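You operate a simulated robot arm through the tools that you are given. There is no shell and no other tool. Be economical: measure what you need, move in short steps, check, and stop when the job is done.

Carry out the task below with a simulated robot arm. There is one attempt and no reset: what you move stays moved.

## Task
Put things in order on the top of the desk. At the end: the grey bottle stands where the brown flower pot stood; the foam dabber stands on top of the green tea box; the brown square cedar block stands where the grey bottle stood; the brown flower pot stands on top of the green french book; whatever was shut is shut again. Leave all else as you found it, and nothing knocked over.

The check looks at the end state, three seconds after you hand in, the way a careful person would. Anything else that was tipped, shoved, dropped, spilled or broken makes it a failure.

## Robot
A 7-joint arm with a two-finger parallel gripper, fixed in place. Base frame: the origin is at the foot of the arm, x ahead of it, y to its left, z up; the work surface is at about z = 0.783. Lengths are in m, angles in degrees, forces in N, time in s.
With the tool pointing down near the work surface it reaches from about 0.22 to 0.68 m from the base axis. Its first joint turns from -66.0 to 66.0 degrees. Payload 2.4 kg.
Tool frame: the origin (TCP) lies between the finger pads and is the grasp point; the fingertips stand 0.03 m ahead of it; z points along the fingers, y is the line along which they close. The gripper opens to 0.094 m. The fingers are 0.028 m wide and 0.01 m thick; the gripper's body (0.05 by 0.096 m) begins 0.055 m behind the TCP.
Orientation is that of the tool frame in the base frame, as [roll, pitch, yaw] about the fixed x, y, z axes, in that order (R = Rz(yaw) Ry(pitch) Rx(roll)). With the fingers straight down and closing along the base's y, the tool's x points along the base's -x, its y along +y and its z along -z.

## Interface
- The arm moves only by the tool servo_tool. Its argument "motion" is one flat list of numbers, 7 for each row, row after row: the shift along the tool's x, y, z in m, then the turn, a rotation vector about the tool's x, y, z in degrees, then the finger opening in m, from 0 to 0.094. In form: [dx, dy, dz, ax, ay, az, fingers, dx, dy, dz, ax, ay, az, fingers, ...]. A call has 1 to 20 rows; each row shifts and turns the commanded pose from where the row before left it, along the tool's axes as they then stand. A row lasts 0.2 s, in which the tool goes at most 0.05 m and 8.6 degrees; a call with a longer step from one row to the next is refused whole, and so is a gripper value outside its range. A pose out of reach is approached as far as the arm can. The call stops where the force on the tool passes 40 N (or 10 N more than at its start, if that is more) or the arm is blocked; 0.2 s more then pass. The fingers move at their own pace (about 0.153 m/s each) and stop on an object; they squeeze with about 30 N. The grip force told is the motor's: it shows also when the fingers shut on nothing. Time passes only in rows, and 0.2 s behind the last, so rows that do not move let the fingers close. The reply holds the time, the measured pose of the TCP, the force on the tool along the base axes, the opening and the grip force, in the units named above and with some noise, with the torque about the TCP (base axes, N m) and any sound that the robot's microphone picked up.
- Cameras (640 x 400 px; columns grow to the right, rows downward): "scene" is fixed at [0.0442, 0.4856, 1.4325]; the picture's right is [-0.64, -0.77, 0.00], its down [-0.52, 0.43, -0.74] and it looks along [0.57, -0.48, -0.67] (base axes); focal length 238 px, centre (320, 200). "wrist" rides on the gripper at [0.076, 0.014, -0.103] in the tool frame; the picture's right is [-0.18, 0.98, 0.00], its down [-0.75, -0.14, -0.64] and it looks along [-0.63, -0.12, 0.77] (tool axes); focal length 243 px, centre (320, 200). There is no depth. A picture from a camera that has moved, and an enlarged one, comes with that camera's place and axes in the base frame and with its lens.
- get_image(camera): a new picture of that camera. No time passes.
- close_up(camera, box): a new picture of the part [left, top, right, bottom] of that camera's present view, enlarged. No time passes.
- hand_in(): hands the job in; it is judged then, once.

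Work in short steps. Places have to be worked out from the pictures, the camera data and where the tool is seen: move nearer, look again, correct. Check each grasp and each placing, and mend what went wrong. You have 120 turns and 64 pictures in all, those below and enlarged ones among them. Open the gripper and draw the arm clear of the work before you hand the job in, unless the task says otherwise; then end with one line.

The tools are called after "Call:" as a command line: name --argument value ..., lists and objects as JSON in quotes. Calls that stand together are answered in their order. servo_tool: Moves the arm, as the interface text tells. Its arguments: {"type":"object","properties":{"motion":{"type":"array"}},"required":["motion"]} The other tools are called the same way: get_image (camera) takes a picture; close_up (camera, box) takes an enlarged picture of a part of a camera's view; hand_in () hands the job in.

At the start:

```text
time: 0.0
eef_pos: [0.3575, -0.0381, 1.1624]
tcp_rot: [-180.0, 0.0, -179.9]
contact_force: [0.4, -0.8, 0.1]
ft_torque: [-0.01, 0.0, 0.01]
opening: 0.0939
grip_force: 0.1
```

scene: 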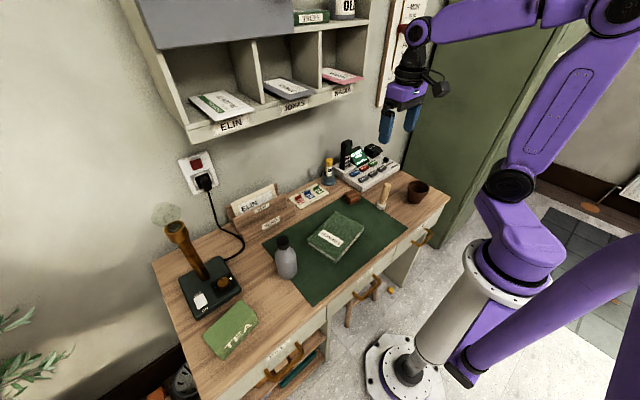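
wrist: 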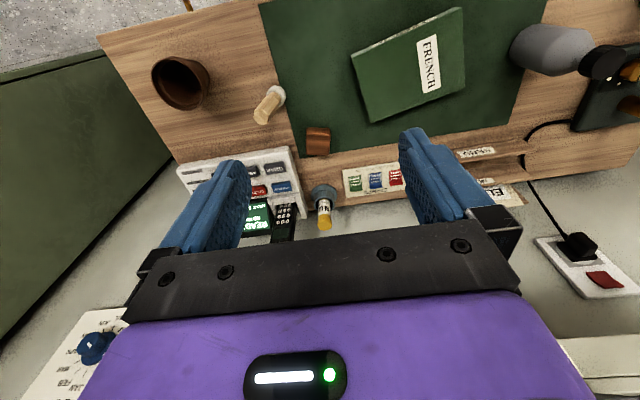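

I start by enlarging the scene to identify objects and locations.

Call:
close_up --camera "scene" --box '[240, 120, 460, 290]'

Call:
close_up --camera "scene" --box '[140, 190, 340, 390]'

Call:
close_up --camera "wrist" --box '[90, 0, 640, 250]'

```text
2.35 times, centred on (350, 205) of scene
camera zoom: at [0.0442, 0.4856, 1.4325], right [-0.64, -0.77, 0.0], down [-0.52, 0.43, -0.74], along [0.57, -0.48, -0.67], focal length 560 px, centre (249, 188)
```

zoom: 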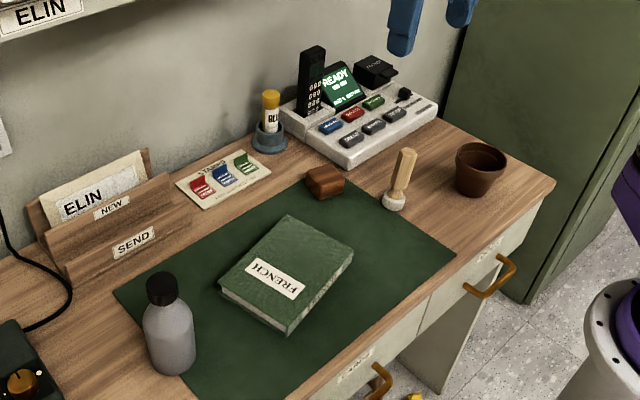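

```text
2.00 times, centred on (240, 290) of scene
camera zoom: at [0.0442, 0.4856, 1.4325], right [-0.64, -0.77, 0.0], down [-0.52, 0.43, -0.74], along [0.57, -0.48, -0.67], focal length 476 px, centre (480, 20)
```

zoom: 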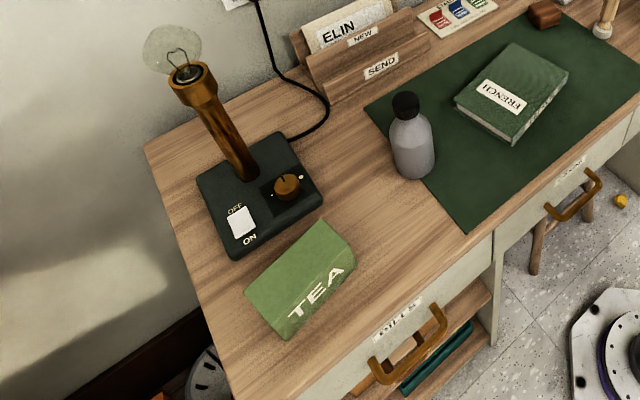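

```text
1.16 times, centred on (365, 125) of wrist
camera zoom: at [0.2818, -0.0234, 1.2667], right [0.18, 0.98, 0.0], down [0.75, -0.14, 0.64], along [0.63, -0.12, -0.77], focal length 282 px, centre (268, 287)
```

zoom: 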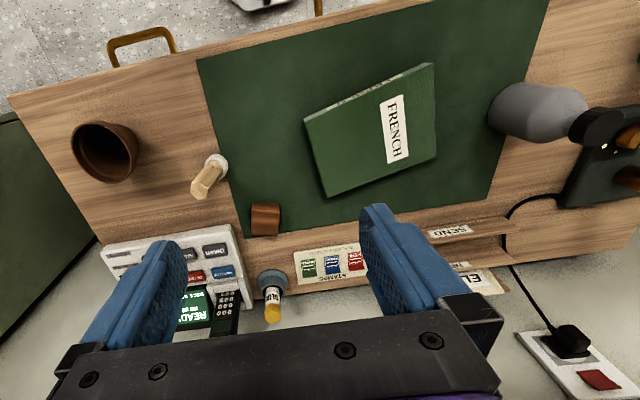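

Estimates: pot (0.346,-0.279, ~0.067 high, rim ~0.085), bottle (0.403,0.315), dabber (0.413,-0.136), block (0.526,-0.082), book (0.405,0.114), tea (0.35,0.51). I move above the pot and look with the wrist camera.

Call:
servo_tool --motion '[0.0017, -0.0345, 0.0232, 0, 0, 0, 0.094, 0.0017, -0.0345, 0.0232, 0, 0, 0, 0.094, 0.0017, -0.0345, 0.0232, 0, 0, 0, 0.094, 0.0017, -0.0345, 0.0232, 0, 0, 0, 0.094, 0.0017, -0.0345, 0.0232, 0, 0, 0, 0.094, 0.0017, -0.0345, 0.0232, 0, 0, 0, 0.094, 0.0017, -0.0345, 0.0232, 0, 0, 0, 0.094, 0, 0, 0, 0, 0, 0, 0.094]'

Call:
get_image --camera "wrist"

```text
time: 1.8
eef_pos: [0.3454, -0.2799, 1.001]
tcp_rot: [179.9, 0.1, -180.0]
contact_force: [-1.0, -0.3, 0.0]
ft_torque: [0.01, -0.02, 0.01]
opening: 0.094
grip_force: 0.0
```

```text
58 pictures are left
camera wrist: at [0.27, -0.2654, 1.104], right [0.18, 0.98, 0.0], down [0.75, -0.14, 0.64], along [0.63, -0.12, -0.77], focal length 243 px, centre (320, 200)
```

wrist: 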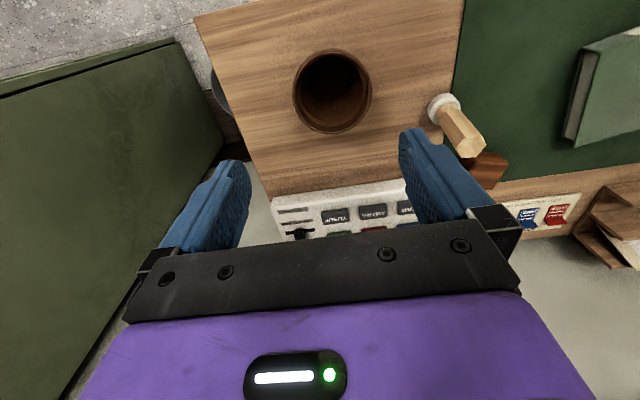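

The rim is seen at about (0.343,-0.267), diameter ~0.08. I center over it, go lower and look again.

Call:
servo_tool --motion '[0.001, 0.0065, 0.035, 0, 0, 0, 0.094, 0.0, 0.0065, 0.035, 0, 0, 0, 0.094, 0, 0, 0, 0, 0, 0, 0.094]'

Call:
get_image --camera "wrist"

Call:
close_up --camera "scene" --box '[370, 120, 470, 220]'

```text
time: 2.6
eef_pos: [0.3441, -0.2656, 0.9319]
tcp_rot: [180.0, 0.0, -179.9]
contact_force: [0.0, 0.4, -0.2]
ft_torque: [0.0, 0.0, 0.02]
opening: 0.094
grip_force: 0.0
```

```text
57 pictures are left
camera wrist: at [0.2684, -0.2522, 1.0354], right [0.18, 0.98, 0.0], down [0.75, -0.14, 0.64], along [0.63, -0.12, -0.77], focal length 243 px, centre (320, 200)
```

wrist: 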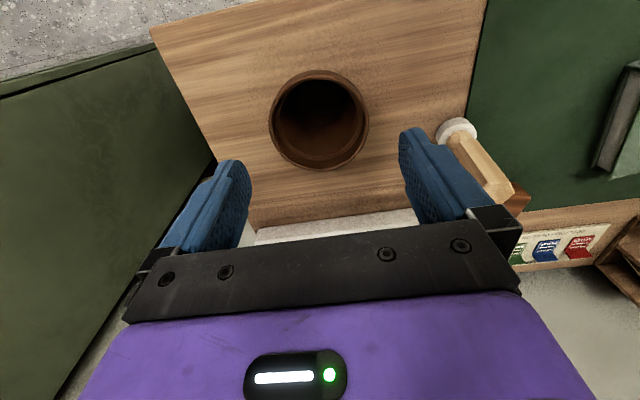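

```text
4.00 times, centred on (420, 170) of scene
camera zoom: at [0.0442, 0.4856, 1.4325], right [-0.64, -0.77, 0.0], down [-0.52, 0.43, -0.74], along [0.57, -0.48, -0.67], focal length 952 px, centre (-80, 320)
```

zoom: 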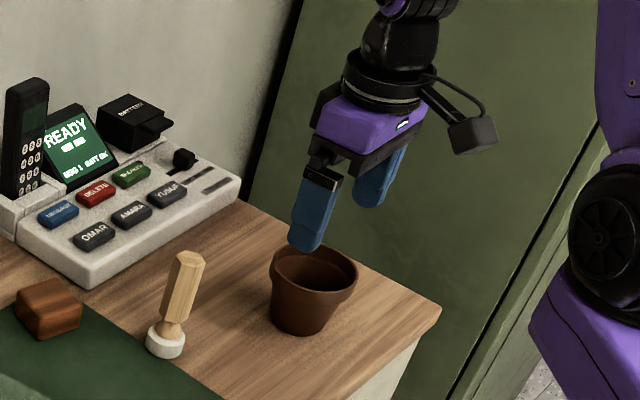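

The pot's band is at z≈0.845 and centered at about (0.343,-0.266). I descend and grip around the band.

Call:
servo_tool --motion '[0.001, 0, 0.04, 0, 0, 0, 0.094, 0, 0, 0.03, 0, 0, 0, 0.094, 0, 0, 0.022, 0, 0, 0, 0.094, 0, 0, 0, 0, 0, 0, 0.094]'

Call:
get_image --camera "wrist"

```text
time: 3.6
eef_pos: [0.3425, -0.2659, 0.8388]
tcp_rot: [180.0, 0.0, -180.0]
contact_force: [0.4, 0.4, 1.3]
ft_torque: [0.02, -0.01, -0.02]
opening: 0.0939
grip_force: 0.0
```

```text
55 pictures are left
camera wrist: at [0.2677, -0.2513, 0.9421], right [0.18, 0.98, 0.0], down [0.75, -0.14, 0.64], along [0.63, -0.12, -0.77], focal length 243 px, centre (320, 200)
```

wrist: 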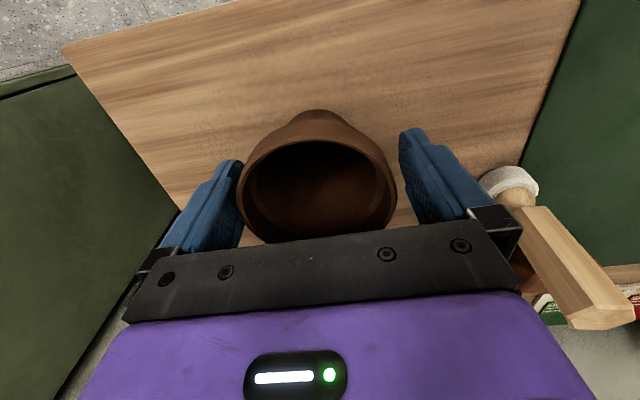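

The fingers straddle the rim; I close on it.

Call:
servo_tool --motion '[0, 0, 0, 0, 0, 0, 0.085, 0, 0, 0, 0, 0, 0, 0.075, 0, 0, 0, 0, 0, 0, 0.06, 0, 0, 0, 0, 0, 0, 0.06]'

```text
time: 4.6
eef_pos: [0.3437, -0.2657, 0.8395]
tcp_rot: [179.9, 0.0, 180.0]
contact_force: [0.3, -0.7, -0.9]
ft_torque: [0.02, -0.03, 0.01]
opening: 0.0857
grip_force: 30.3
```

Gripped at 0.0857. I lift it gently and check.

Call:
servo_tool --motion '[0, 0, -0.02, 0, 0, 0, 0.06, 0, 0, -0.03, 0, 0, 0, 0.06, 0, 0, -0.04, 0, 0, 0, 0.06, 0, 0, -0.04, 0, 0, 0, 0.06, 0, 0, 0, 0, 0, 0, 0.06]'

Call:
close_up --camera "scene" --box '[240, 90, 480, 290]'

```text
time: 5.8
eef_pos: [0.3437, -0.2672, 0.9698]
tcp_rot: [-180.0, 0.0, 179.9]
contact_force: [1.3, 0.1, -0.2]
ft_torque: [-0.01, 0.02, -0.01]
opening: 0.0856
grip_force: 30.6
```

```text
2.00 times, centred on (360, 190) of scene
camera zoom: at [0.0442, 0.4856, 1.4325], right [-0.64, -0.77, 0.0], down [-0.52, 0.43, -0.74], along [0.57, -0.48, -0.67], focal length 476 px, centre (240, 220)
```

zoom: 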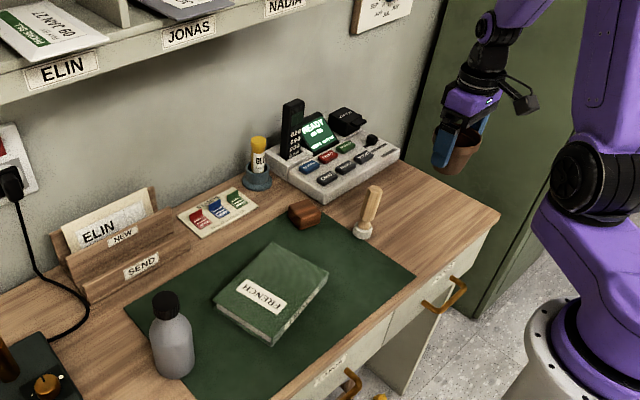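

Pot held upright. I carry it over to above the book (~(0.405,0.112)) and look.

Call:
servo_tool --motion '[0, 0, -0.03, 0, 0, 0, 0.06, -0.0068, 0.0421, 0, 0, 0, 0, 0.06, -0.0068, 0.0421, 0, 0, 0, 0, 0.06, -0.0068, 0.0421, 0, 0, 0, 0, 0.06, -0.0068, 0.0421, 0, 0, 0, 0, 0.06, -0.0068, 0.0421, 0, 0, 0, 0, 0.06, -0.0068, 0.0421, 0, 0, 0, 0, 0.06, -0.0068, 0.0421, 0, 0, 0, 0, 0.06, -0.0068, 0.0421, 0, 0, 0, 0, 0.06, -0.0068, 0.0421, 0, 0, 0, 0, 0.06, 0, 0, 0, 0, 0, 0, 0.06]'

Call:
get_image --camera "wrist"

Call:
close_up --camera "scene" --box '[240, 140, 440, 290]'

```text
time: 8.2
eef_pos: [0.4039, 0.1134, 0.9981]
tcp_rot: [-180.0, 0.0, 180.0]
contact_force: [0.7, -0.2, 0.6]
ft_torque: [0.0, -0.01, -0.02]
opening: 0.0851
grip_force: 30.3
```

```text
53 pictures are left
camera wrist: at [0.3284, 0.1269, 1.1026], right [0.18, 0.98, 0.0], down [0.75, -0.14, 0.64], along [0.63, -0.12, -0.77], focal length 243 px, centre (320, 200)
```

wrist: 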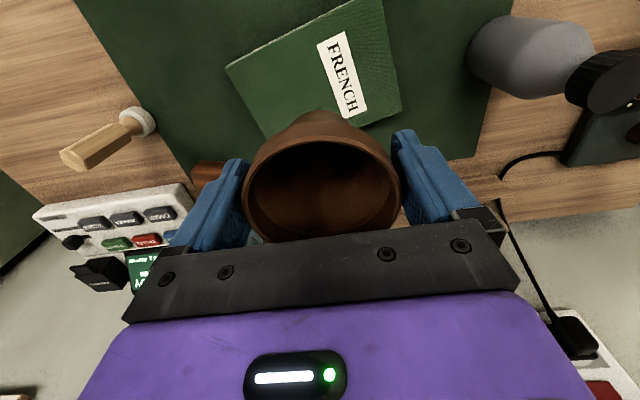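

```text
2.67 times, centred on (340, 215) of scene
camera zoom: at [0.0442, 0.4856, 1.4325], right [-0.64, -0.77, 0.0], down [-0.52, 0.43, -0.74], along [0.57, -0.48, -0.67], focal length 635 px, centre (267, 160)
```

zoom: 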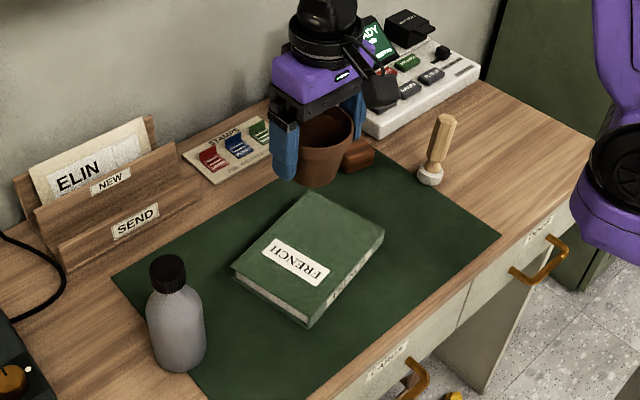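

Projection check confirms alignment: book center ≈(0.403,0.115). I lower to just above expected contact (book ~0.02 thick → TCP ≈0.86).

Call:
servo_tool --motion '[0.001, 0.001, 0.04, 0, 0, 0, 0.06, 0, 0, 0.04, 0, 0, 0, 0.06, 0, 0, 0.03, 0, 0, 0, 0.06, 0, 0, 0.015, 0, 0, 0, 0.06, 0, 0, 0.005, 0, 0, 0, 0.06, 0, 0, 0, 0, 0, 0, 0.06]'

Call:
close_up --camera "scene" --box '[280, 170, 400, 270]'

```text
time: 9.6
eef_pos: [0.4029, 0.1136, 0.8699]
tcp_rot: [180.0, 0.0, 180.0]
contact_force: [-0.4, 0.2, 0.2]
ft_torque: [0.03, 0.0, 0.0]
opening: 0.0848
grip_force: 30.3
```

```text
4.00 times, centred on (340, 220) of scene
camera zoom: at [0.0442, 0.4856, 1.4325], right [-0.64, -0.77, 0.0], down [-0.52, 0.43, -0.74], along [0.57, -0.48, -0.67], focal length 952 px, centre (240, 120)
```

zoom: 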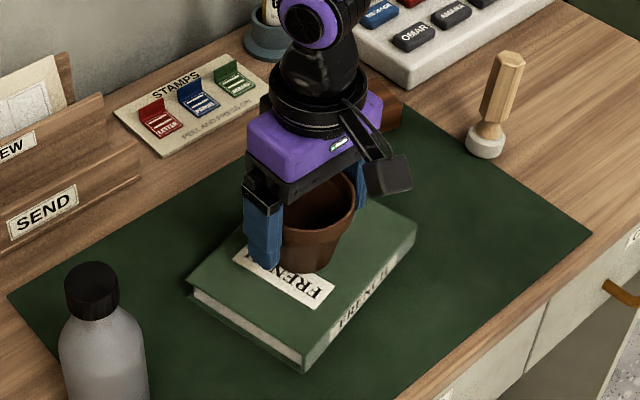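

Pot is just above the book. I lower slowly, watching the force.

Call:
servo_tool --motion '[0, 0, 0.002, 0, 0, 0, 0.06, 0, 0, 0.002, 0, 0, 0, 0.06, 0, 0, 0, 0, 0, 0, 0.06]'

```text
time: 10.4
eef_pos: [0.403, 0.1133, 0.8645]
tcp_rot: [179.9, 0.0, -180.0]
contact_force: [-4.6, -1.9, 21.9]
ft_torque: [0.02, -0.21, -0.01]
opening: 0.084
grip_force: 30.1
```

Contact (22 N). I ease back 1 mm, release, and rise.

Call:
servo_tool --motion '[0, 0, -0.001, 0, 0, 0, 0.06, 0, 0, 0, 0, 0, 0, 0.084, 0, 0, 0, 0, 0, 0, 0.089, 0, 0, 0, 0, 0, 0, 0.094, 0, 0, 0, 0, 0, 0, 0.094]'

Call:
close_up --camera "scene" --box '[280, 170, 400, 270]'

Call:
get_image --camera "wrist"

```text
time: 11.6
eef_pos: [0.4036, 0.1132, 0.8668]
tcp_rot: [180.0, 0.0, 180.0]
contact_force: [0.0, -0.4, -0.1]
ft_torque: [0.02, -0.03, 0.01]
opening: 0.094
grip_force: 0.1
```

```text
4.00 times, centred on (340, 220) of scene
camera zoom: at [0.0442, 0.4856, 1.4325], right [-0.64, -0.77, 0.0], down [-0.52, 0.43, -0.74], along [0.57, -0.48, -0.67], focal length 952 px, centre (240, 120)
```

zoom: 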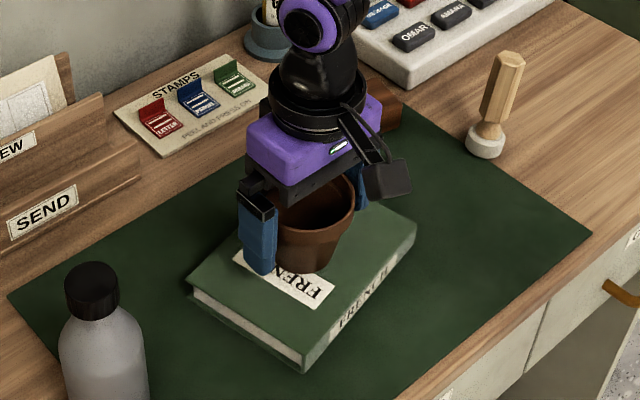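

```text
49 pictures are left
camera wrist: at [0.328, 0.1273, 0.9697], right [0.18, 0.98, 0.0], down [0.75, -0.14, 0.64], along [0.63, -0.12, -0.77], focal length 243 px, centre (320, 200)
```

wrist: 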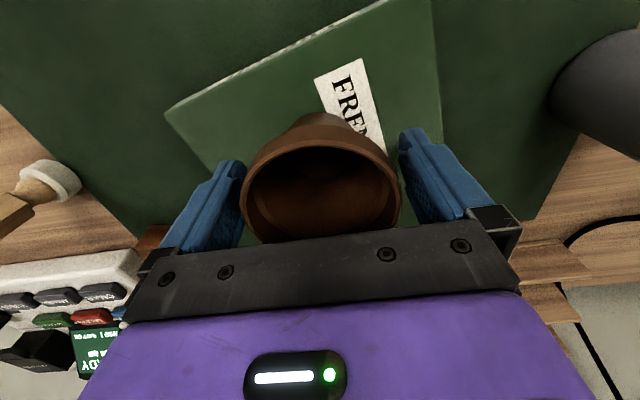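

Pot stands on the book. I rise and move over toward the bottle for a look.

Call:
servo_tool --motion '[0, 0, -0.02, 0, 0, 0, 0.094, 0, 0, -0.04, 0, 0, 0, 0.094, 0, 0, -0.05, 0, 0, 0, 0.094, 0, 0, -0.05, 0, 0, 0, 0.094, 0, 0, -0.05, 0, 0, 0, 0.094, 0.006, 0.045, 0, 0, 0, 0, 0.094, 0.006, 0.045, 0, 0, 0, 0, 0.094, 0.006, 0.045, 0, 0, 0, 0, 0.094, 0.006, 0.045, 0, 0, 0, 0, 0.094, 0, 0.018, 0, 0, 0, 0, 0.094, 0, 0, 0, 0, 0, 0, 0.094]'

Call:
get_image --camera "wrist"

Call:
close_up --camera "scene" --box '[230, 180, 390, 290]'

```text
time: 14.0
eef_pos: [0.3806, 0.3118, 1.0744]
tcp_rot: [-180.0, 0.0, -180.0]
contact_force: [0.7, 0.9, -0.8]
ft_torque: [0.01, 0.01, 0.0]
opening: 0.0939
grip_force: 0.0
```

```text
48 pictures are left
camera wrist: at [0.3049, 0.3251, 1.1777], right [0.18, 0.98, 0.0], down [0.75, -0.14, 0.64], along [0.63, -0.12, -0.77], focal length 243 px, centre (320, 200)
```

wrist: 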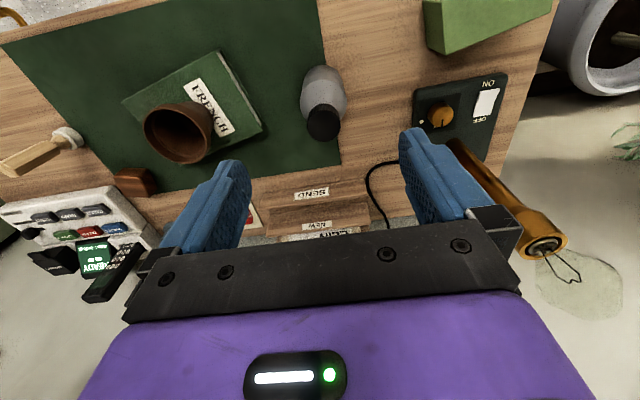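

```text
3.64 times, centred on (310, 235) of scene
camera zoom: at [0.0441, 0.4856, 1.4325], right [-0.64, -0.77, 0.0], down [-0.52, 0.43, -0.74], along [0.57, -0.48, -0.67], focal length 866 px, centre (356, 73)
```

zoom: 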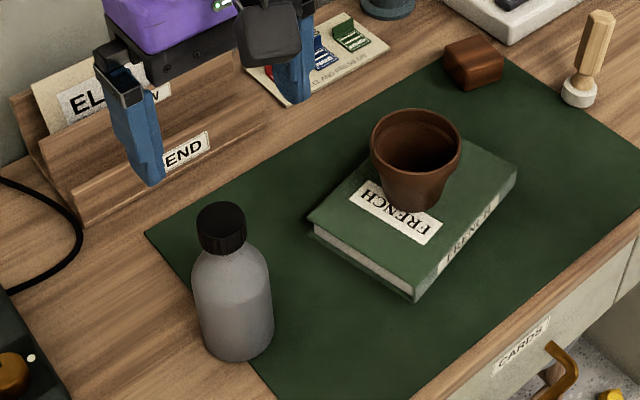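

Bottle ≈(0.402,0.312), top ≈0.942, cap ~0.035 across. The body is too low to reach from above, so I grip the cap; first move above it and verify.

Call:
servo_tool --motion '[-0.0205, 0, 0.03, 0, 0, 0, 0.07, 0, 0, 0.05, 0, 0, 0, 0.07, 0, 0, 0, 0, 0, 0, 0.07]'

Call:
get_image --camera "wrist"

Call:
close_up --camera "scene" --box '[230, 180, 390, 290]'

```text
time: 14.8
eef_pos: [0.4005, 0.3115, 0.996]
tcp_rot: [180.0, 0.0, 180.0]
contact_force: [-0.5, -1.1, 0.1]
ft_torque: [0.01, -0.04, 0.02]
opening: 0.0697
grip_force: 0.1
```

```text
46 pictures are left
camera wrist: at [0.3253, 0.3247, 1.0987], right [0.18, 0.98, 0.0], down [0.75, -0.14, 0.64], along [0.63, -0.12, -0.77], focal length 243 px, centre (320, 200)
```

wrist: 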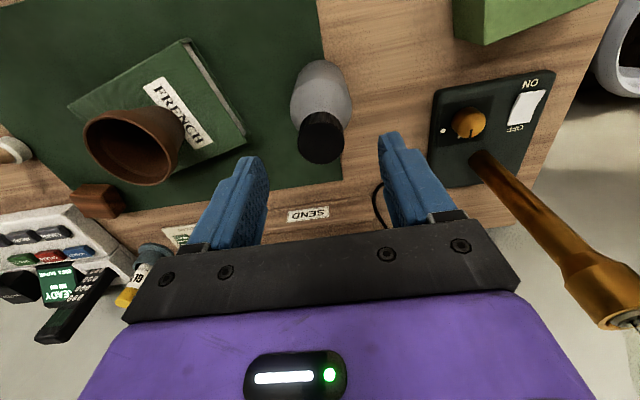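

```text
3.64 times, centred on (310, 235) of scene
camera zoom: at [0.0442, 0.4856, 1.4325], right [-0.64, -0.77, 0.0], down [-0.52, 0.43, -0.74], along [0.57, -0.48, -0.67], focal length 866 px, centre (356, 73)
```

zoom: 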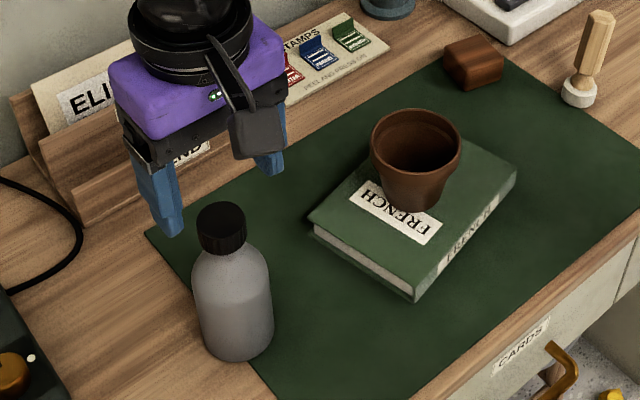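

Cap center ≈(0.402,0.3105), aligned with the tool. I descend to TCP ≈0.941 around the cap.

Call:
servo_tool --motion '[-0.001, -0.001, 0.025, 0, 0, 0, 0.07, 0, 0, 0.02, 0, 0, 0, 0.07, 0, 0, 0.009, 0, 0, 0, 0.07, 0, 0, 0, 0, 0, 0, 0.07]'

Call:
get_image --camera "wrist"

Call:
close_up --camera "scene" --box '[240, 210, 340, 290]'

```text
time: 15.8
eef_pos: [0.4016, 0.3098, 0.9405]
tcp_rot: [-179.9, 0.0, -180.0]
contact_force: [0.0, -0.2, 0.2]
ft_torque: [0.0, -0.01, 0.01]
opening: 0.0699
grip_force: 0.1
```

```text
44 pictures are left
camera wrist: at [0.3253, 0.3238, 1.0436], right [0.18, 0.98, 0.0], down [0.75, -0.14, 0.64], along [0.63, -0.12, -0.77], focal length 243 px, centre (320, 200)
```

wrist: 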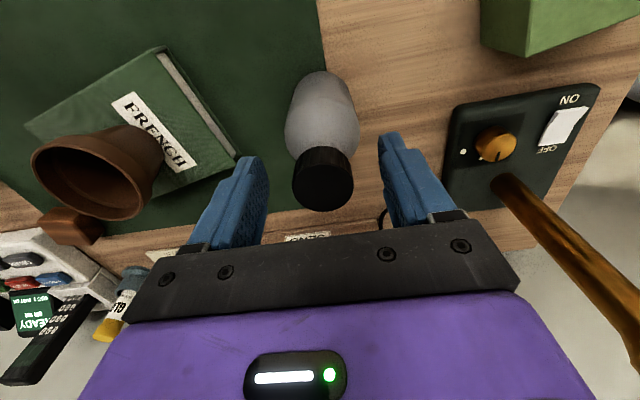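

```text
5.00 times, centred on (290, 250) of scene
camera zoom: at [0.0442, 0.4856, 1.4325], right [-0.64, -0.77, 0.0], down [-0.52, 0.43, -0.74], along [0.57, -0.48, -0.67], focal length 1191 px, centre (470, -50)
```

zoom: 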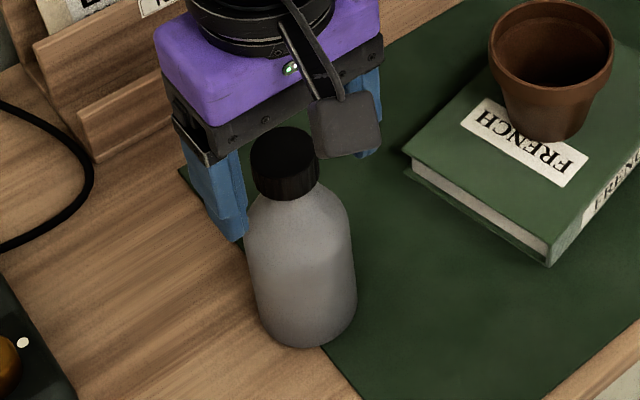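

Cap is between the fingers (tips ≈0.911, near the cap's lower edge). I close.

Call:
servo_tool --motion '[0, 0, 0.001, 0, 0, 0, 0.05, 0, 0, 0, 0, 0, 0, 0.04, 0, 0, 0, 0, 0, 0, 0.03, 0, 0, 0, 0, 0, 0, 0.02, 0, 0, 0, 0, 0, 0, 0.02]'

Call:
get_image --camera "wrist"

```text
time: 17.0
eef_pos: [0.4001, 0.3113, 0.9393]
tcp_rot: [-180.0, 0.1, 180.0]
contact_force: [-0.3, -0.2, -0.4]
ft_torque: [-0.03, 0.01, -0.01]
opening: 0.0364
grip_force: 29.8
```

```text
42 pictures are left
camera wrist: at [0.3252, 0.3242, 1.0433], right [0.18, 0.98, 0.0], down [0.75, -0.14, 0.64], along [0.63, -0.12, -0.77], focal length 243 px, centre (320, 200)
```

wrist: 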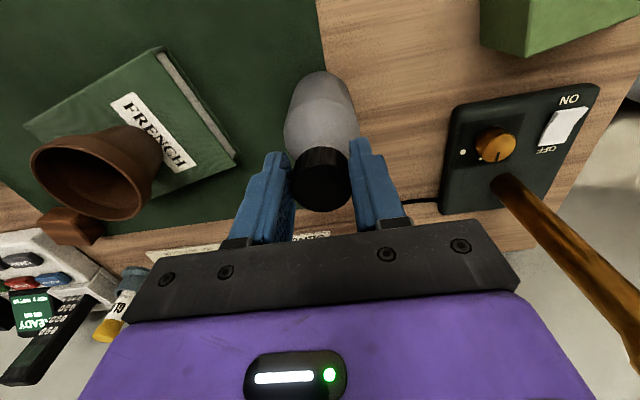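

Cap gripped (0.0364). I lift by 0.15 and check.

Call:
servo_tool --motion '[0, 0, -0.01, 0, 0, 0, 0.02, 0, 0, -0.025, 0, 0, 0, 0.02, 0, 0, -0.035, 0, 0, 0, 0.02, 0, 0, -0.04, 0, 0, 0, 0.02, 0, 0, -0.03, 0, 0, 0, 0.02, 0, 0, -0.02, 0, 0, 0, 0.02, 0, 0, 0, 0, 0, 0, 0.02]'

Call:
get_image --camera "scene"

```text
time: 18.6
eef_pos: [0.4006, 0.3103, 1.1008]
tcp_rot: [180.0, 0.0, 179.9]
contact_force: [0.6, 0.8, -1.6]
ft_torque: [-0.04, 0.0, -0.02]
opening: 0.0362
grip_force: 30.2
```

```text
41 pictures are left
```

scene: 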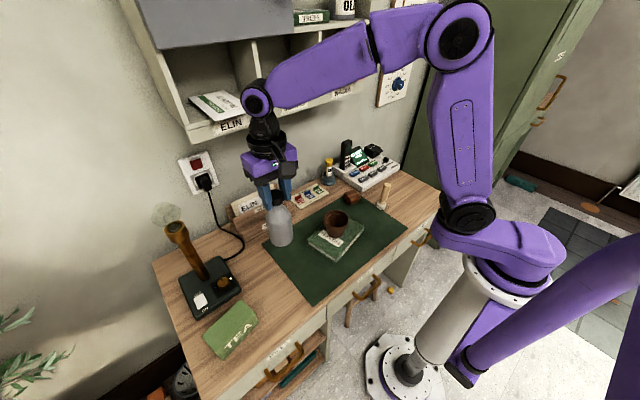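

Bottle is lifted upright. I carry it to above the pot's old spot (0.345,-0.267) with gentle acceleration.

Call:
servo_tool --motion '[0.0014, -0.015, 0, 0, 0, 0, 0.02, 0.0029, -0.03, 0, 0, 0, 0, 0.02, 0.0039, -0.04, 0, 0, 0, 0, 0.02, 0.0039, -0.04, 0, 0, 0, 0, 0.02, 0.0039, -0.04, 0, 0, 0, 0, 0.02, 0.0039, -0.04, 0, 0, 0, 0, 0.02, 0.0039, -0.04, 0, 0, 0, 0, 0.02, 0.0039, -0.04, 0, 0, 0, 0, 0.02, 0.0039, -0.04, 0, 0, 0, 0, 0.02, 0.0039, -0.04, 0, 0, 0, 0, 0.02, 0.0039, -0.04, 0, 0, 0, 0, 0.02, 0.0039, -0.04, 0, 0, 0, 0, 0.02, 0.0039, -0.04, 0, 0, 0, 0, 0.02, 0.0039, -0.04, 0, 0, 0, 0, 0.02, 0.0031, -0.032, 0, 0, 0, 0, 0.02, 0.0014, -0.015, 0, 0, 0, 0, 0.02, 0.0005, -0.005, 0, 0, 0, 0, 0.02, 0, 0, 0, 0, 0, 0, 0.02]'

Call:
close_up --camera "scene" --box '[340, 80, 480, 220]'

```text
time: 22.4
eef_pos: [0.3454, -0.2664, 1.1016]
tcp_rot: [180.0, 0.0, 180.0]
contact_force: [0.5, 0.0, -1.2]
ft_torque: [0.01, 0.04, 0.01]
opening: 0.0362
grip_force: 30.0
```

```text
2.86 times, centred on (410, 150) of scene
camera zoom: at [0.0442, 0.4856, 1.4325], right [-0.64, -0.77, 0.0], down [-0.52, 0.43, -0.74], along [0.57, -0.48, -0.67], focal length 680 px, centre (63, 343)
```

zoom: 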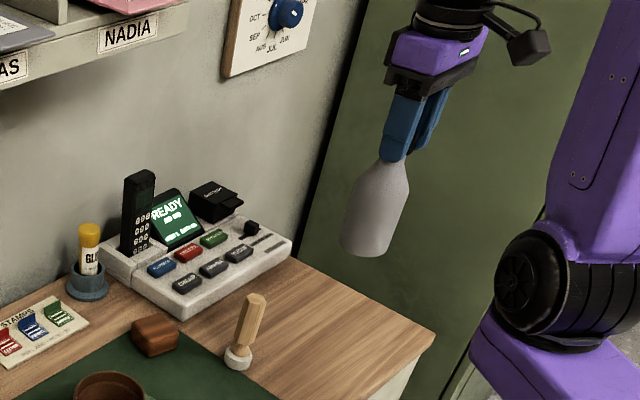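

The bottle hangs vertical (matches projection). I lower to about 6 mm above the desk.

Call:
servo_tool --motion '[0, 0, 0.02, 0, 0, 0, 0.02, 0, 0, 0.035, 0, 0, 0, 0.02, 0, 0, 0.04, 0, 0, 0, 0.02, 0, 0, 0.035, 0, 0, 0, 0.02, 0, 0, 0.02, 0, 0, 0, 0.02, 0, 0, 0.006, 0, 0, 0, 0.02, 0, 0, 0, 0, 0, 0, 0.02]'

Call:
close_up --camera "scene" --box '[360, 130, 460, 220]'

```text
time: 24.0
eef_pos: [0.3447, -0.2663, 0.9442]
tcp_rot: [-180.0, 0.0, 179.9]
contact_force: [-0.4, -0.6, -1.1]
ft_torque: [0.0, 0.0, -0.01]
opening: 0.0363
grip_force: 30.3
```

```text
4.44 times, centred on (410, 175) of scene
camera zoom: at [0.0442, 0.4856, 1.4325], right [-0.64, -0.77, 0.0], down [-0.52, 0.43, -0.74], along [0.57, -0.48, -0.67], focal length 1058 px, centre (-80, 311)
```

zoom: 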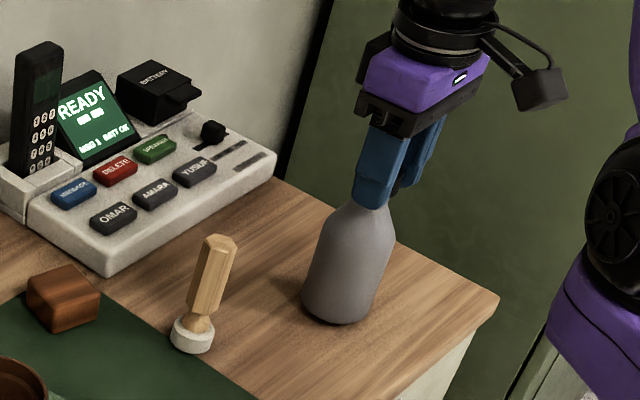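

Close to the desk; lower slowly until contact.

Call:
servo_tool --motion '[0, 0, 0.002, 0, 0, 0, 0.02, 0, 0, 0.002, 0, 0, 0, 0.02, 0, 0, 0.001, 0, 0, 0, 0.02, 0, 0, 0, 0, 0, 0, 0.02]'

```text
time: 25.0
eef_pos: [0.3444, -0.266, 0.939]
tcp_rot: [180.0, 0.0, 180.0]
contact_force: [1.4, -0.6, -1.0]
ft_torque: [0.01, 0.02, 0.02]
opening: 0.0362
grip_force: 29.9
```

Call:
servo_tool --motion '[0, 0, 0.001, 0, 0, 0, 0.02, 0, 0, 0.001, 0, 0, 0, 0.02, 0, 0, 0, 0, 0, 0, 0.02]'

```text
time: 25.8
eef_pos: [0.3434, -0.266, 0.938]
tcp_rot: [-179.9, 0.0, -180.0]
contact_force: [-0.6, 0.7, -0.4]
ft_torque: [0.0, 0.02, 0.04]
opening: 0.0361
grip_force: 29.7
```

No contact yet, so I go on down in 1 mm steps.

Call:
servo_tool --motion '[0, 0, 0.001, 0, 0, 0, 0.02, 0, 0, 0.001, 0, 0, 0, 0.02, 0, 0, 0, 0, 0, 0, 0.02]'

```text
time: 26.6
eef_pos: [0.3441, -0.2667, 0.9364]
tcp_rot: [-180.0, 0.0, 180.0]
contact_force: [-2.3, 2.8, 15.4]
ft_torque: [0.13, 0.03, -0.03]
opening: 0.036
grip_force: 30.6
```

Contact at 15 N. I release and check.

Call:
servo_tool --motion '[0, 0, -0.001, 0, 0, 0, 0.02, 0, 0, 0, 0, 0, 0, 0.04, 0, 0, 0, 0, 0, 0, 0.055, 0, 0, 0, 0, 0, 0, 0.075, 0, 0, 0, 0, 0, 0, 0.075, 0, 0, -0.02, 0, 0, 0, 0.075, 0, 0, -0.03, 0, 0, 0, 0.075, 0, 0, -0.04, 0, 0, 0, 0.075, 0, 0, -0.02, 0, 0, 0, 0.075, 0, 0, 0, 0, 0, 0, 0.075]'

Call:
close_up --camera "scene" --box '[280, 100, 460, 250]'

```text
time: 28.8
eef_pos: [0.3442, -0.2638, 1.0484]
tcp_rot: [-179.9, 0.0, -180.0]
contact_force: [0.5, -0.1, 0.2]
ft_torque: [-0.02, -0.01, 0.0]
opening: 0.0748
grip_force: 0.1
```

```text
2.67 times, centred on (370, 175) of scene
camera zoom: at [0.0442, 0.4856, 1.4325], right [-0.64, -0.77, 0.0], down [-0.52, 0.43, -0.74], along [0.57, -0.48, -0.67], focal length 635 px, centre (187, 267)
```

zoom: 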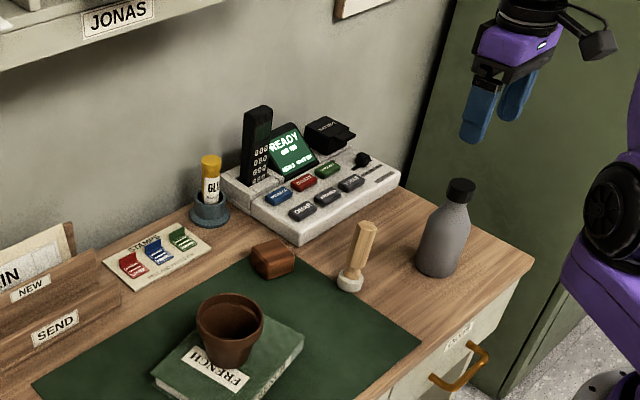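

Bottle stands in place. Next, the block: I move to (0.45,-0.085,0.95) for a look.

Call:
servo_tool --motion '[-0.0212, 0.0358, 0, 0, 0, 0, 0.075, -0.0212, 0.0358, 0, 0, 0, 0, 0.075, -0.0212, 0.0358, 0, 0, 0, 0, 0.075, -0.0212, 0.0358, 0, 0, 0, 0, 0.075, -0.0212, 0.0358, 0, 0, 0, 0, 0.075, 0, 0, 0.049, 0, 0, 0, 0.075, 0, 0, 0.049, 0, 0, 0, 0.075, 0, 0, 0, 0, 0, 0, 0.075]'

Call:
get_image --camera "wrist"

Call:
close_up --camera "scene" --box '[310, 160, 400, 230]'

```text
time: 30.6
eef_pos: [0.4477, -0.0878, 0.9483]
tcp_rot: [180.0, 0.1, 180.0]
contact_force: [0.2, 0.7, -0.2]
ft_torque: [0.0, -0.02, 0.0]
opening: 0.0752
grip_force: 0.1
```

```text
37 pictures are left
camera wrist: at [0.3728, -0.0732, 1.0525], right [0.18, 0.98, 0.0], down [0.75, -0.14, 0.64], along [0.63, -0.12, -0.77], focal length 243 px, centre (320, 200)
```

wrist: 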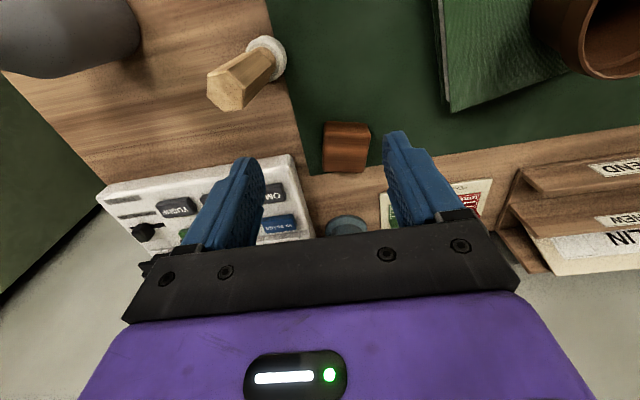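

```text
5.71 times, centred on (355, 195) of scene
camera zoom: at [0.0442, 0.4856, 1.4325], right [-0.64, -0.77, 0.0], down [-0.52, 0.43, -0.74], along [0.57, -0.48, -0.67], focal length 1361 px, centre (120, 229)
```

zoom: 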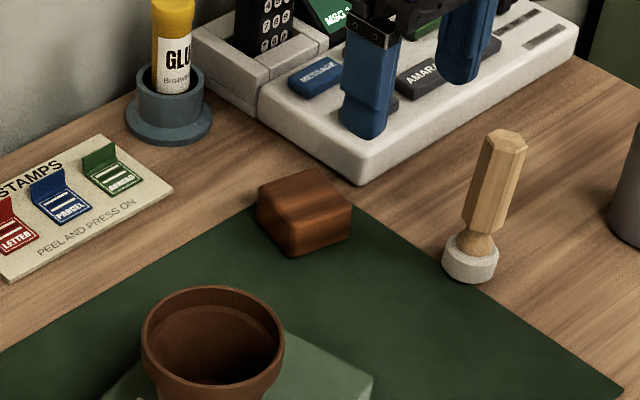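

Block ≈(0.506,-0.068), ~0.047 square, ~0.037 high, yawed ≈-13°. I align above it with a 13° turn, lower partway and look.

Call:
servo_tool --motion '[-0.0292, 0.0099, 0, 0, 0, 0, 0.075, -0.0291, 0.0099, 0, 0, 0, 0, 0.075, 0, 0, 0, 0, 0, 6.5, 0.075, 0, 0, 0, 0, 0, 6.5, 0.075, 0, 0, 0.04, 0, 0, 0, 0.075, 0, 0, 0.03, 0, 0, 0, 0.075, 0, 0, 0, 0, 0, 0, 0.075]'

Call:
get_image --camera "wrist"

```text
time: 32.2
eef_pos: [0.5073, -0.0678, 0.8795]
tcp_rot: [179.9, 0.0, 167.0]
contact_force: [-0.3, 1.1, 0.6]
ft_torque: [-0.02, -0.02, 0.0]
opening: 0.075
grip_force: 0.1
```

```text
35 pictures are left
camera wrist: at [0.4375, -0.037, 0.9829], right [0.4, 0.92, 0.0], down [0.7, -0.31, 0.64], along [0.59, -0.26, -0.77], focal length 243 px, centre (320, 200)
```

wrist: 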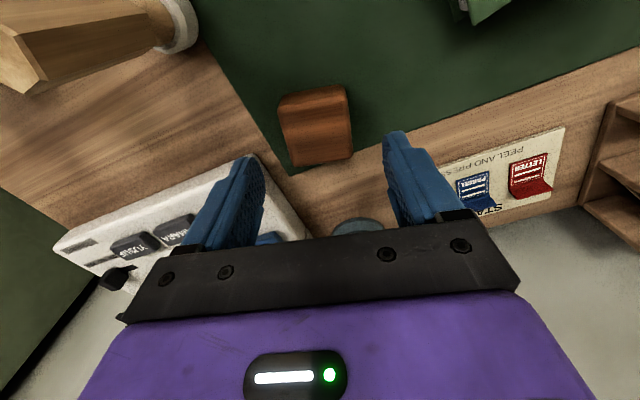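

Alignment good: center ≈(0.504,-0.067). I descend to TCP ≈0.817 and close.

Call:
servo_tool --motion '[0.002, 0, 0.03, 0, 0, 0, 0.075, 0, 0, 0.022, 0, 0, 0, 0.075, 0, 0, 0.009, 0, 0, 0, 0.075, 0, 0, 0, 0, 0, 0, 0.065, 0, 0, 0, 0, 0, 0, 0.055, 0, 0, 0, 0, 0, 0, 0.045, 0, 0, 0, 0, 0, 0, 0.03, 0, 0, 0, 0, 0, 0, 0.03]'

Call:
get_image --camera "wrist"

```text
time: 34.0
eef_pos: [0.5056, -0.0668, 0.8177]
tcp_rot: [179.9, 0.0, 166.9]
contact_force: [-0.3, -0.2, -1.0]
ft_torque: [0.0, 0.02, 0.0]
opening: 0.0533
grip_force: 30.1
```

```text
34 pictures are left
camera wrist: at [0.4357, -0.0358, 0.922], right [0.4, 0.92, 0.0], down [0.7, -0.31, 0.64], along [0.59, -0.26, -0.77], focal length 243 px, centre (320, 200)
```

wrist: 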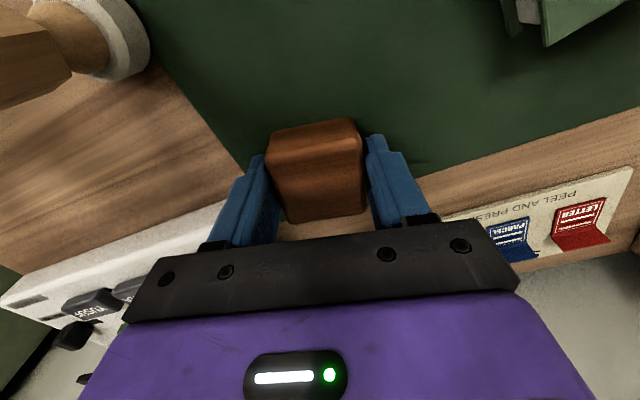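

Block gripped (0.0533). I lift it to ~0.94 and check.

Call:
servo_tool --motion '[0, 0, -0.02, 0, 0, 0, 0.03, 0, 0, -0.04, 0, 0, 0, 0.03, 0, 0, -0.04, 0, 0, 0, 0.03, 0, 0, -0.025, 0, 0, 0, 0.03, 0, 0, 0, 0, 0, 0, 0.03]'

Call:
get_image --camera "scene"

```text
time: 35.2
eef_pos: [0.5067, -0.0663, 0.9431]
tcp_rot: [-180.0, -0.1, 167.0]
contact_force: [-0.5, 0.2, 0.5]
ft_torque: [-0.02, -0.03, 0.01]
opening: 0.0533
grip_force: 30.0
```

```text
33 pictures are left
```

scene: 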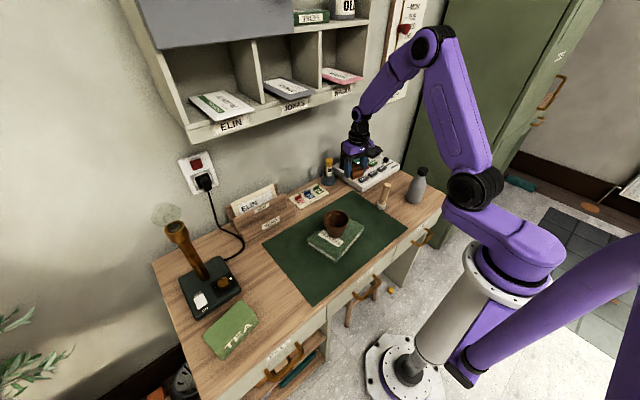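

The block is held clear. I carry it to above the bottle's old spot (0.401,0.311).

Call:
servo_tool --motion '[0.0187, 0.0344, 0, 0, 0, 0, 0.03, 0.0187, 0.0344, 0, 0, 0, 0, 0.03, 0.0187, 0.0344, 0, 0, 0, 0, 0.03, 0.0187, 0.0344, 0, 0, 0, 0, 0.03, 0.0187, 0.0344, 0, 0, 0, 0, 0.03, 0.0187, 0.0344, 0, 0, 0, 0, 0.03, 0.0187, 0.0344, 0, 0, 0, 0, 0.03, 0.0187, 0.0344, 0, 0, 0, 0, 0.03, 0.0187, 0.0344, 0, 0, 0, 0, 0.03, 0.0187, 0.0344, 0, 0, 0, 0, 0.03, 0, 0, 0, 0, 0, 0, 0.03, 0, 0, 0.04, 0, 0, 0, 0.03, 0, 0, 0.04, 0, 0, 0, 0.03, 0, 0, 0.025, 0, 0, 0, 0.03, 0, 0, 0.012, 0, 0, 0, 0.03, 0, 0, 0, 0, 0, 0, 0.03]'

Call:
close_up --camera "scene" --box '[230, 180, 390, 290]'

```text
time: 38.6
eef_pos: [0.4011, 0.3107, 0.825]
tcp_rot: [-180.0, -0.1, 167.0]
contact_force: [0.4, 0.0, -0.2]
ft_torque: [-0.03, -0.04, 0.0]
opening: 0.0535
grip_force: 30.4
```

```text
3.64 times, centred on (310, 235) of scene
camera zoom: at [0.0442, 0.4856, 1.4325], right [-0.64, -0.77, 0.0], down [-0.52, 0.43, -0.74], along [0.57, -0.48, -0.67], focal length 866 px, centre (356, 73)
```

zoom: 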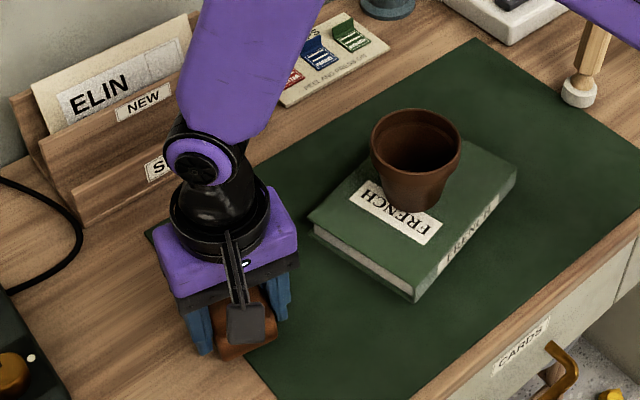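

In position; I lower slowly until contact near TCP 0.817.

Call:
servo_tool --motion '[0, 0, 0.003, 0, 0, 0, 0.03, 0, 0, 0.002, 0, 0, 0, 0.03, 0, 0, 0.002, 0, 0, 0, 0.03, 0, 0, 0, 0, 0, 0, 0.03]'

```text
time: 39.6
eef_pos: [0.4032, 0.3105, 0.819]
tcp_rot: [-180.0, -0.1, 166.9]
contact_force: [-0.9, 0.2, 0.0]
ft_torque: [-0.02, 0.02, -0.02]
opening: 0.0537
grip_force: 29.6
```

Call:
servo_tool --motion '[0, 0, 0.001, 0, 0, 0, 0.03, 0, 0, 0.001, 0, 0, 0, 0.03, 0, 0, 0, 0, 0, 0, 0.03]'

```text
time: 40.4
eef_pos: [0.4034, 0.3103, 0.8168]
tcp_rot: [180.0, 0.0, 167.0]
contact_force: [-2.4, -1.9, 11.9]
ft_torque: [0.09, -0.21, -0.01]
opening: 0.0536
grip_force: 29.7
```

Contact (12 N). I release and rise, then check.

Call:
servo_tool --motion '[0, 0, 0, 0, 0, 0, 0.054, 0, 0, 0, 0, 0, 0, 0.065, 0, 0, 0, 0, 0, 0, 0.08, 0, 0, 0, 0, 0, 0, 0.08, 0, 0, -0.03, 0, 0, 0, 0.08, 0, 0, -0.04, 0, 0, 0, 0.08, 0, 0, -0.05, 0, 0, 0, 0.08, 0, 0, -0.05, 0, 0, 0, 0.08, 0, 0, -0.05, 0, 0, 0, 0.08, 0, 0, 0, 0, 0, 0, 0.08]'

Call:
get_image --camera "wrist"

Call:
close_up --camera "scene" --box '[190, 220, 340, 370]'

```text
time: 42.6
eef_pos: [0.4013, 0.3106, 1.0368]
tcp_rot: [179.9, 0.0, 167.0]
contact_force: [0.8, 0.2, 0.8]
ft_torque: [-0.01, 0.01, 0.03]
opening: 0.0802
grip_force: 0.1
```

```text
31 pictures are left
camera wrist: at [0.3328, 0.3419, 1.1408], right [0.4, 0.92, 0.0], down [0.7, -0.31, 0.64], along [0.59, -0.26, -0.77], focal length 243 px, centre (320, 200)
```

wrist: 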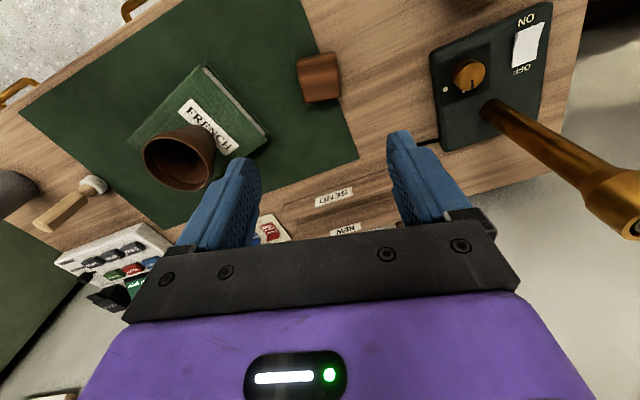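

```text
2.67 times, centred on (265, 295) of scene
camera zoom: at [0.0442, 0.4856, 1.4325], right [-0.64, -0.77, 0.0], down [-0.52, 0.43, -0.74], along [0.57, -0.48, -0.67], focal length 635 px, centre (467, -53)
```

zoom: 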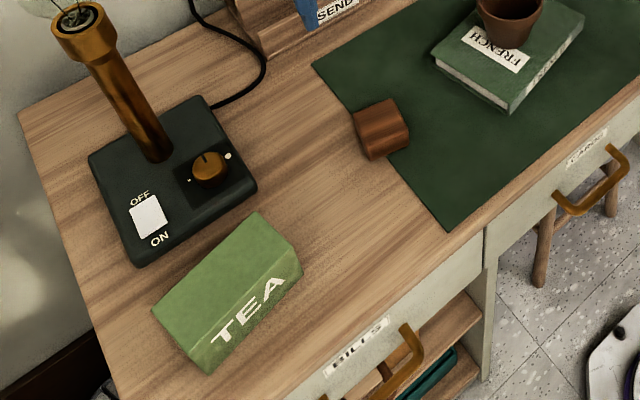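

Block placed at the bottle's old spot. Now I look closely at the tea box.

Call:
close_up --camera "scene" --box '[190, 285, 280, 365]'

```text
5.00 times, centred on (235, 325) of scene
camera zoom: at [0.0442, 0.4856, 1.4325], right [-0.64, -0.77, 0.0], down [-0.52, 0.43, -0.74], along [0.57, -0.48, -0.67], focal length 1191 px, centre (745, -425)
```

zoom: 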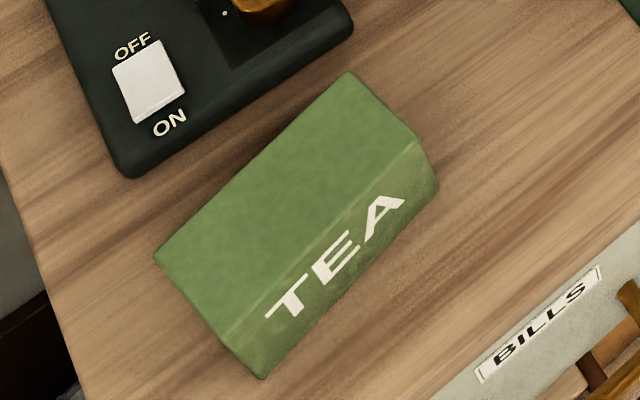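

Tea box top: center ≈(0.349,0.509), z≈0.841, ~0.055×0.108. Now I go above the dabber for a look.

Call:
servo_tool --motion '[0, 0, 0, 0, 0, -6.5, 0.07, 0, 0, 0, 0, 0, -6.5, 0.07, 0, -0.0447, 0, 0, 0, 0, 0.07, 0, -0.0447, 0, 0, 0, 0, 0.07, 0, -0.0447, 0, 0, 0, 0, 0.07, 0, -0.0447, 0, 0, 0, 0, 0.07, 0, -0.0447, 0, 0, 0, 0, 0.07, 0, -0.0447, 0, 0, 0, 0, 0.07, 0, -0.0447, 0, 0, 0, 0, 0.07, 0, -0.0447, 0, 0, 0, 0, 0.07, 0, -0.0447, 0, 0, 0, 0, 0.07, 0, -0.0447, 0, 0, 0, 0, 0.07, 0, 0, 0.035, 0, 0, 0, 0.07, 0, 0, 0.03, 0, 0, 0, 0.07, 0, 0, 0, 0, 0, 0, 0.07]'

Call:
get_image --camera "wrist"

Call:
close_up --camera "scene" --box '[340, 140, 430, 220]'

```text
time: 45.8
eef_pos: [0.4017, -0.1368, 0.9698]
tcp_rot: [179.9, 0.0, -180.0]
contact_force: [0.9, -0.1, 0.3]
ft_torque: [0.02, 0.0, -0.02]
opening: 0.0702
grip_force: 0.1
```

```text
28 pictures are left
camera wrist: at [0.3269, -0.1226, 1.074], right [0.18, 0.98, 0.0], down [0.75, -0.14, 0.64], along [0.63, -0.12, -0.77], focal length 243 px, centre (320, 200)
```

wrist: 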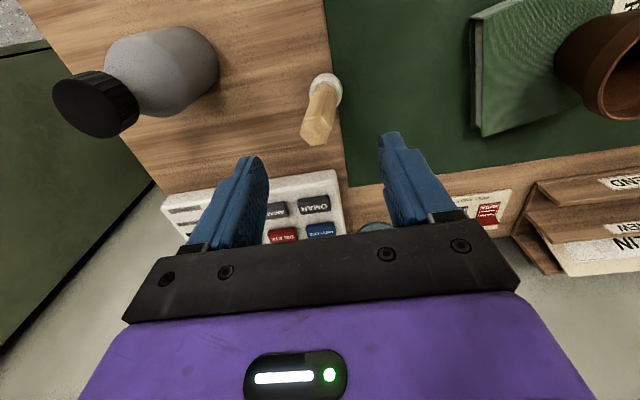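

```text
5.00 times, centred on (385, 180) of scene
camera zoom: at [0.0442, 0.4856, 1.4325], right [-0.64, -0.77, 0.0], down [-0.52, 0.43, -0.74], along [0.57, -0.48, -0.67], focal length 1191 px, centre (-5, 300)
```

zoom: 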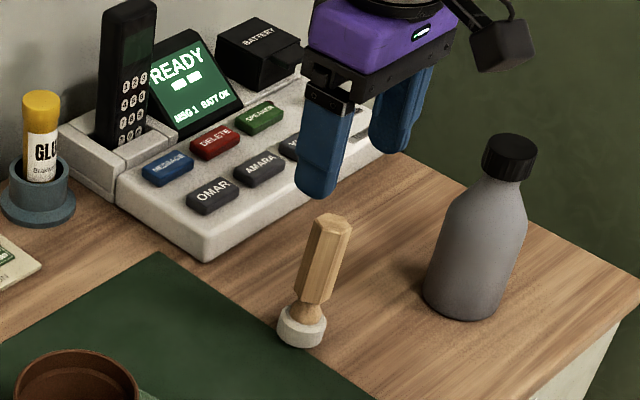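

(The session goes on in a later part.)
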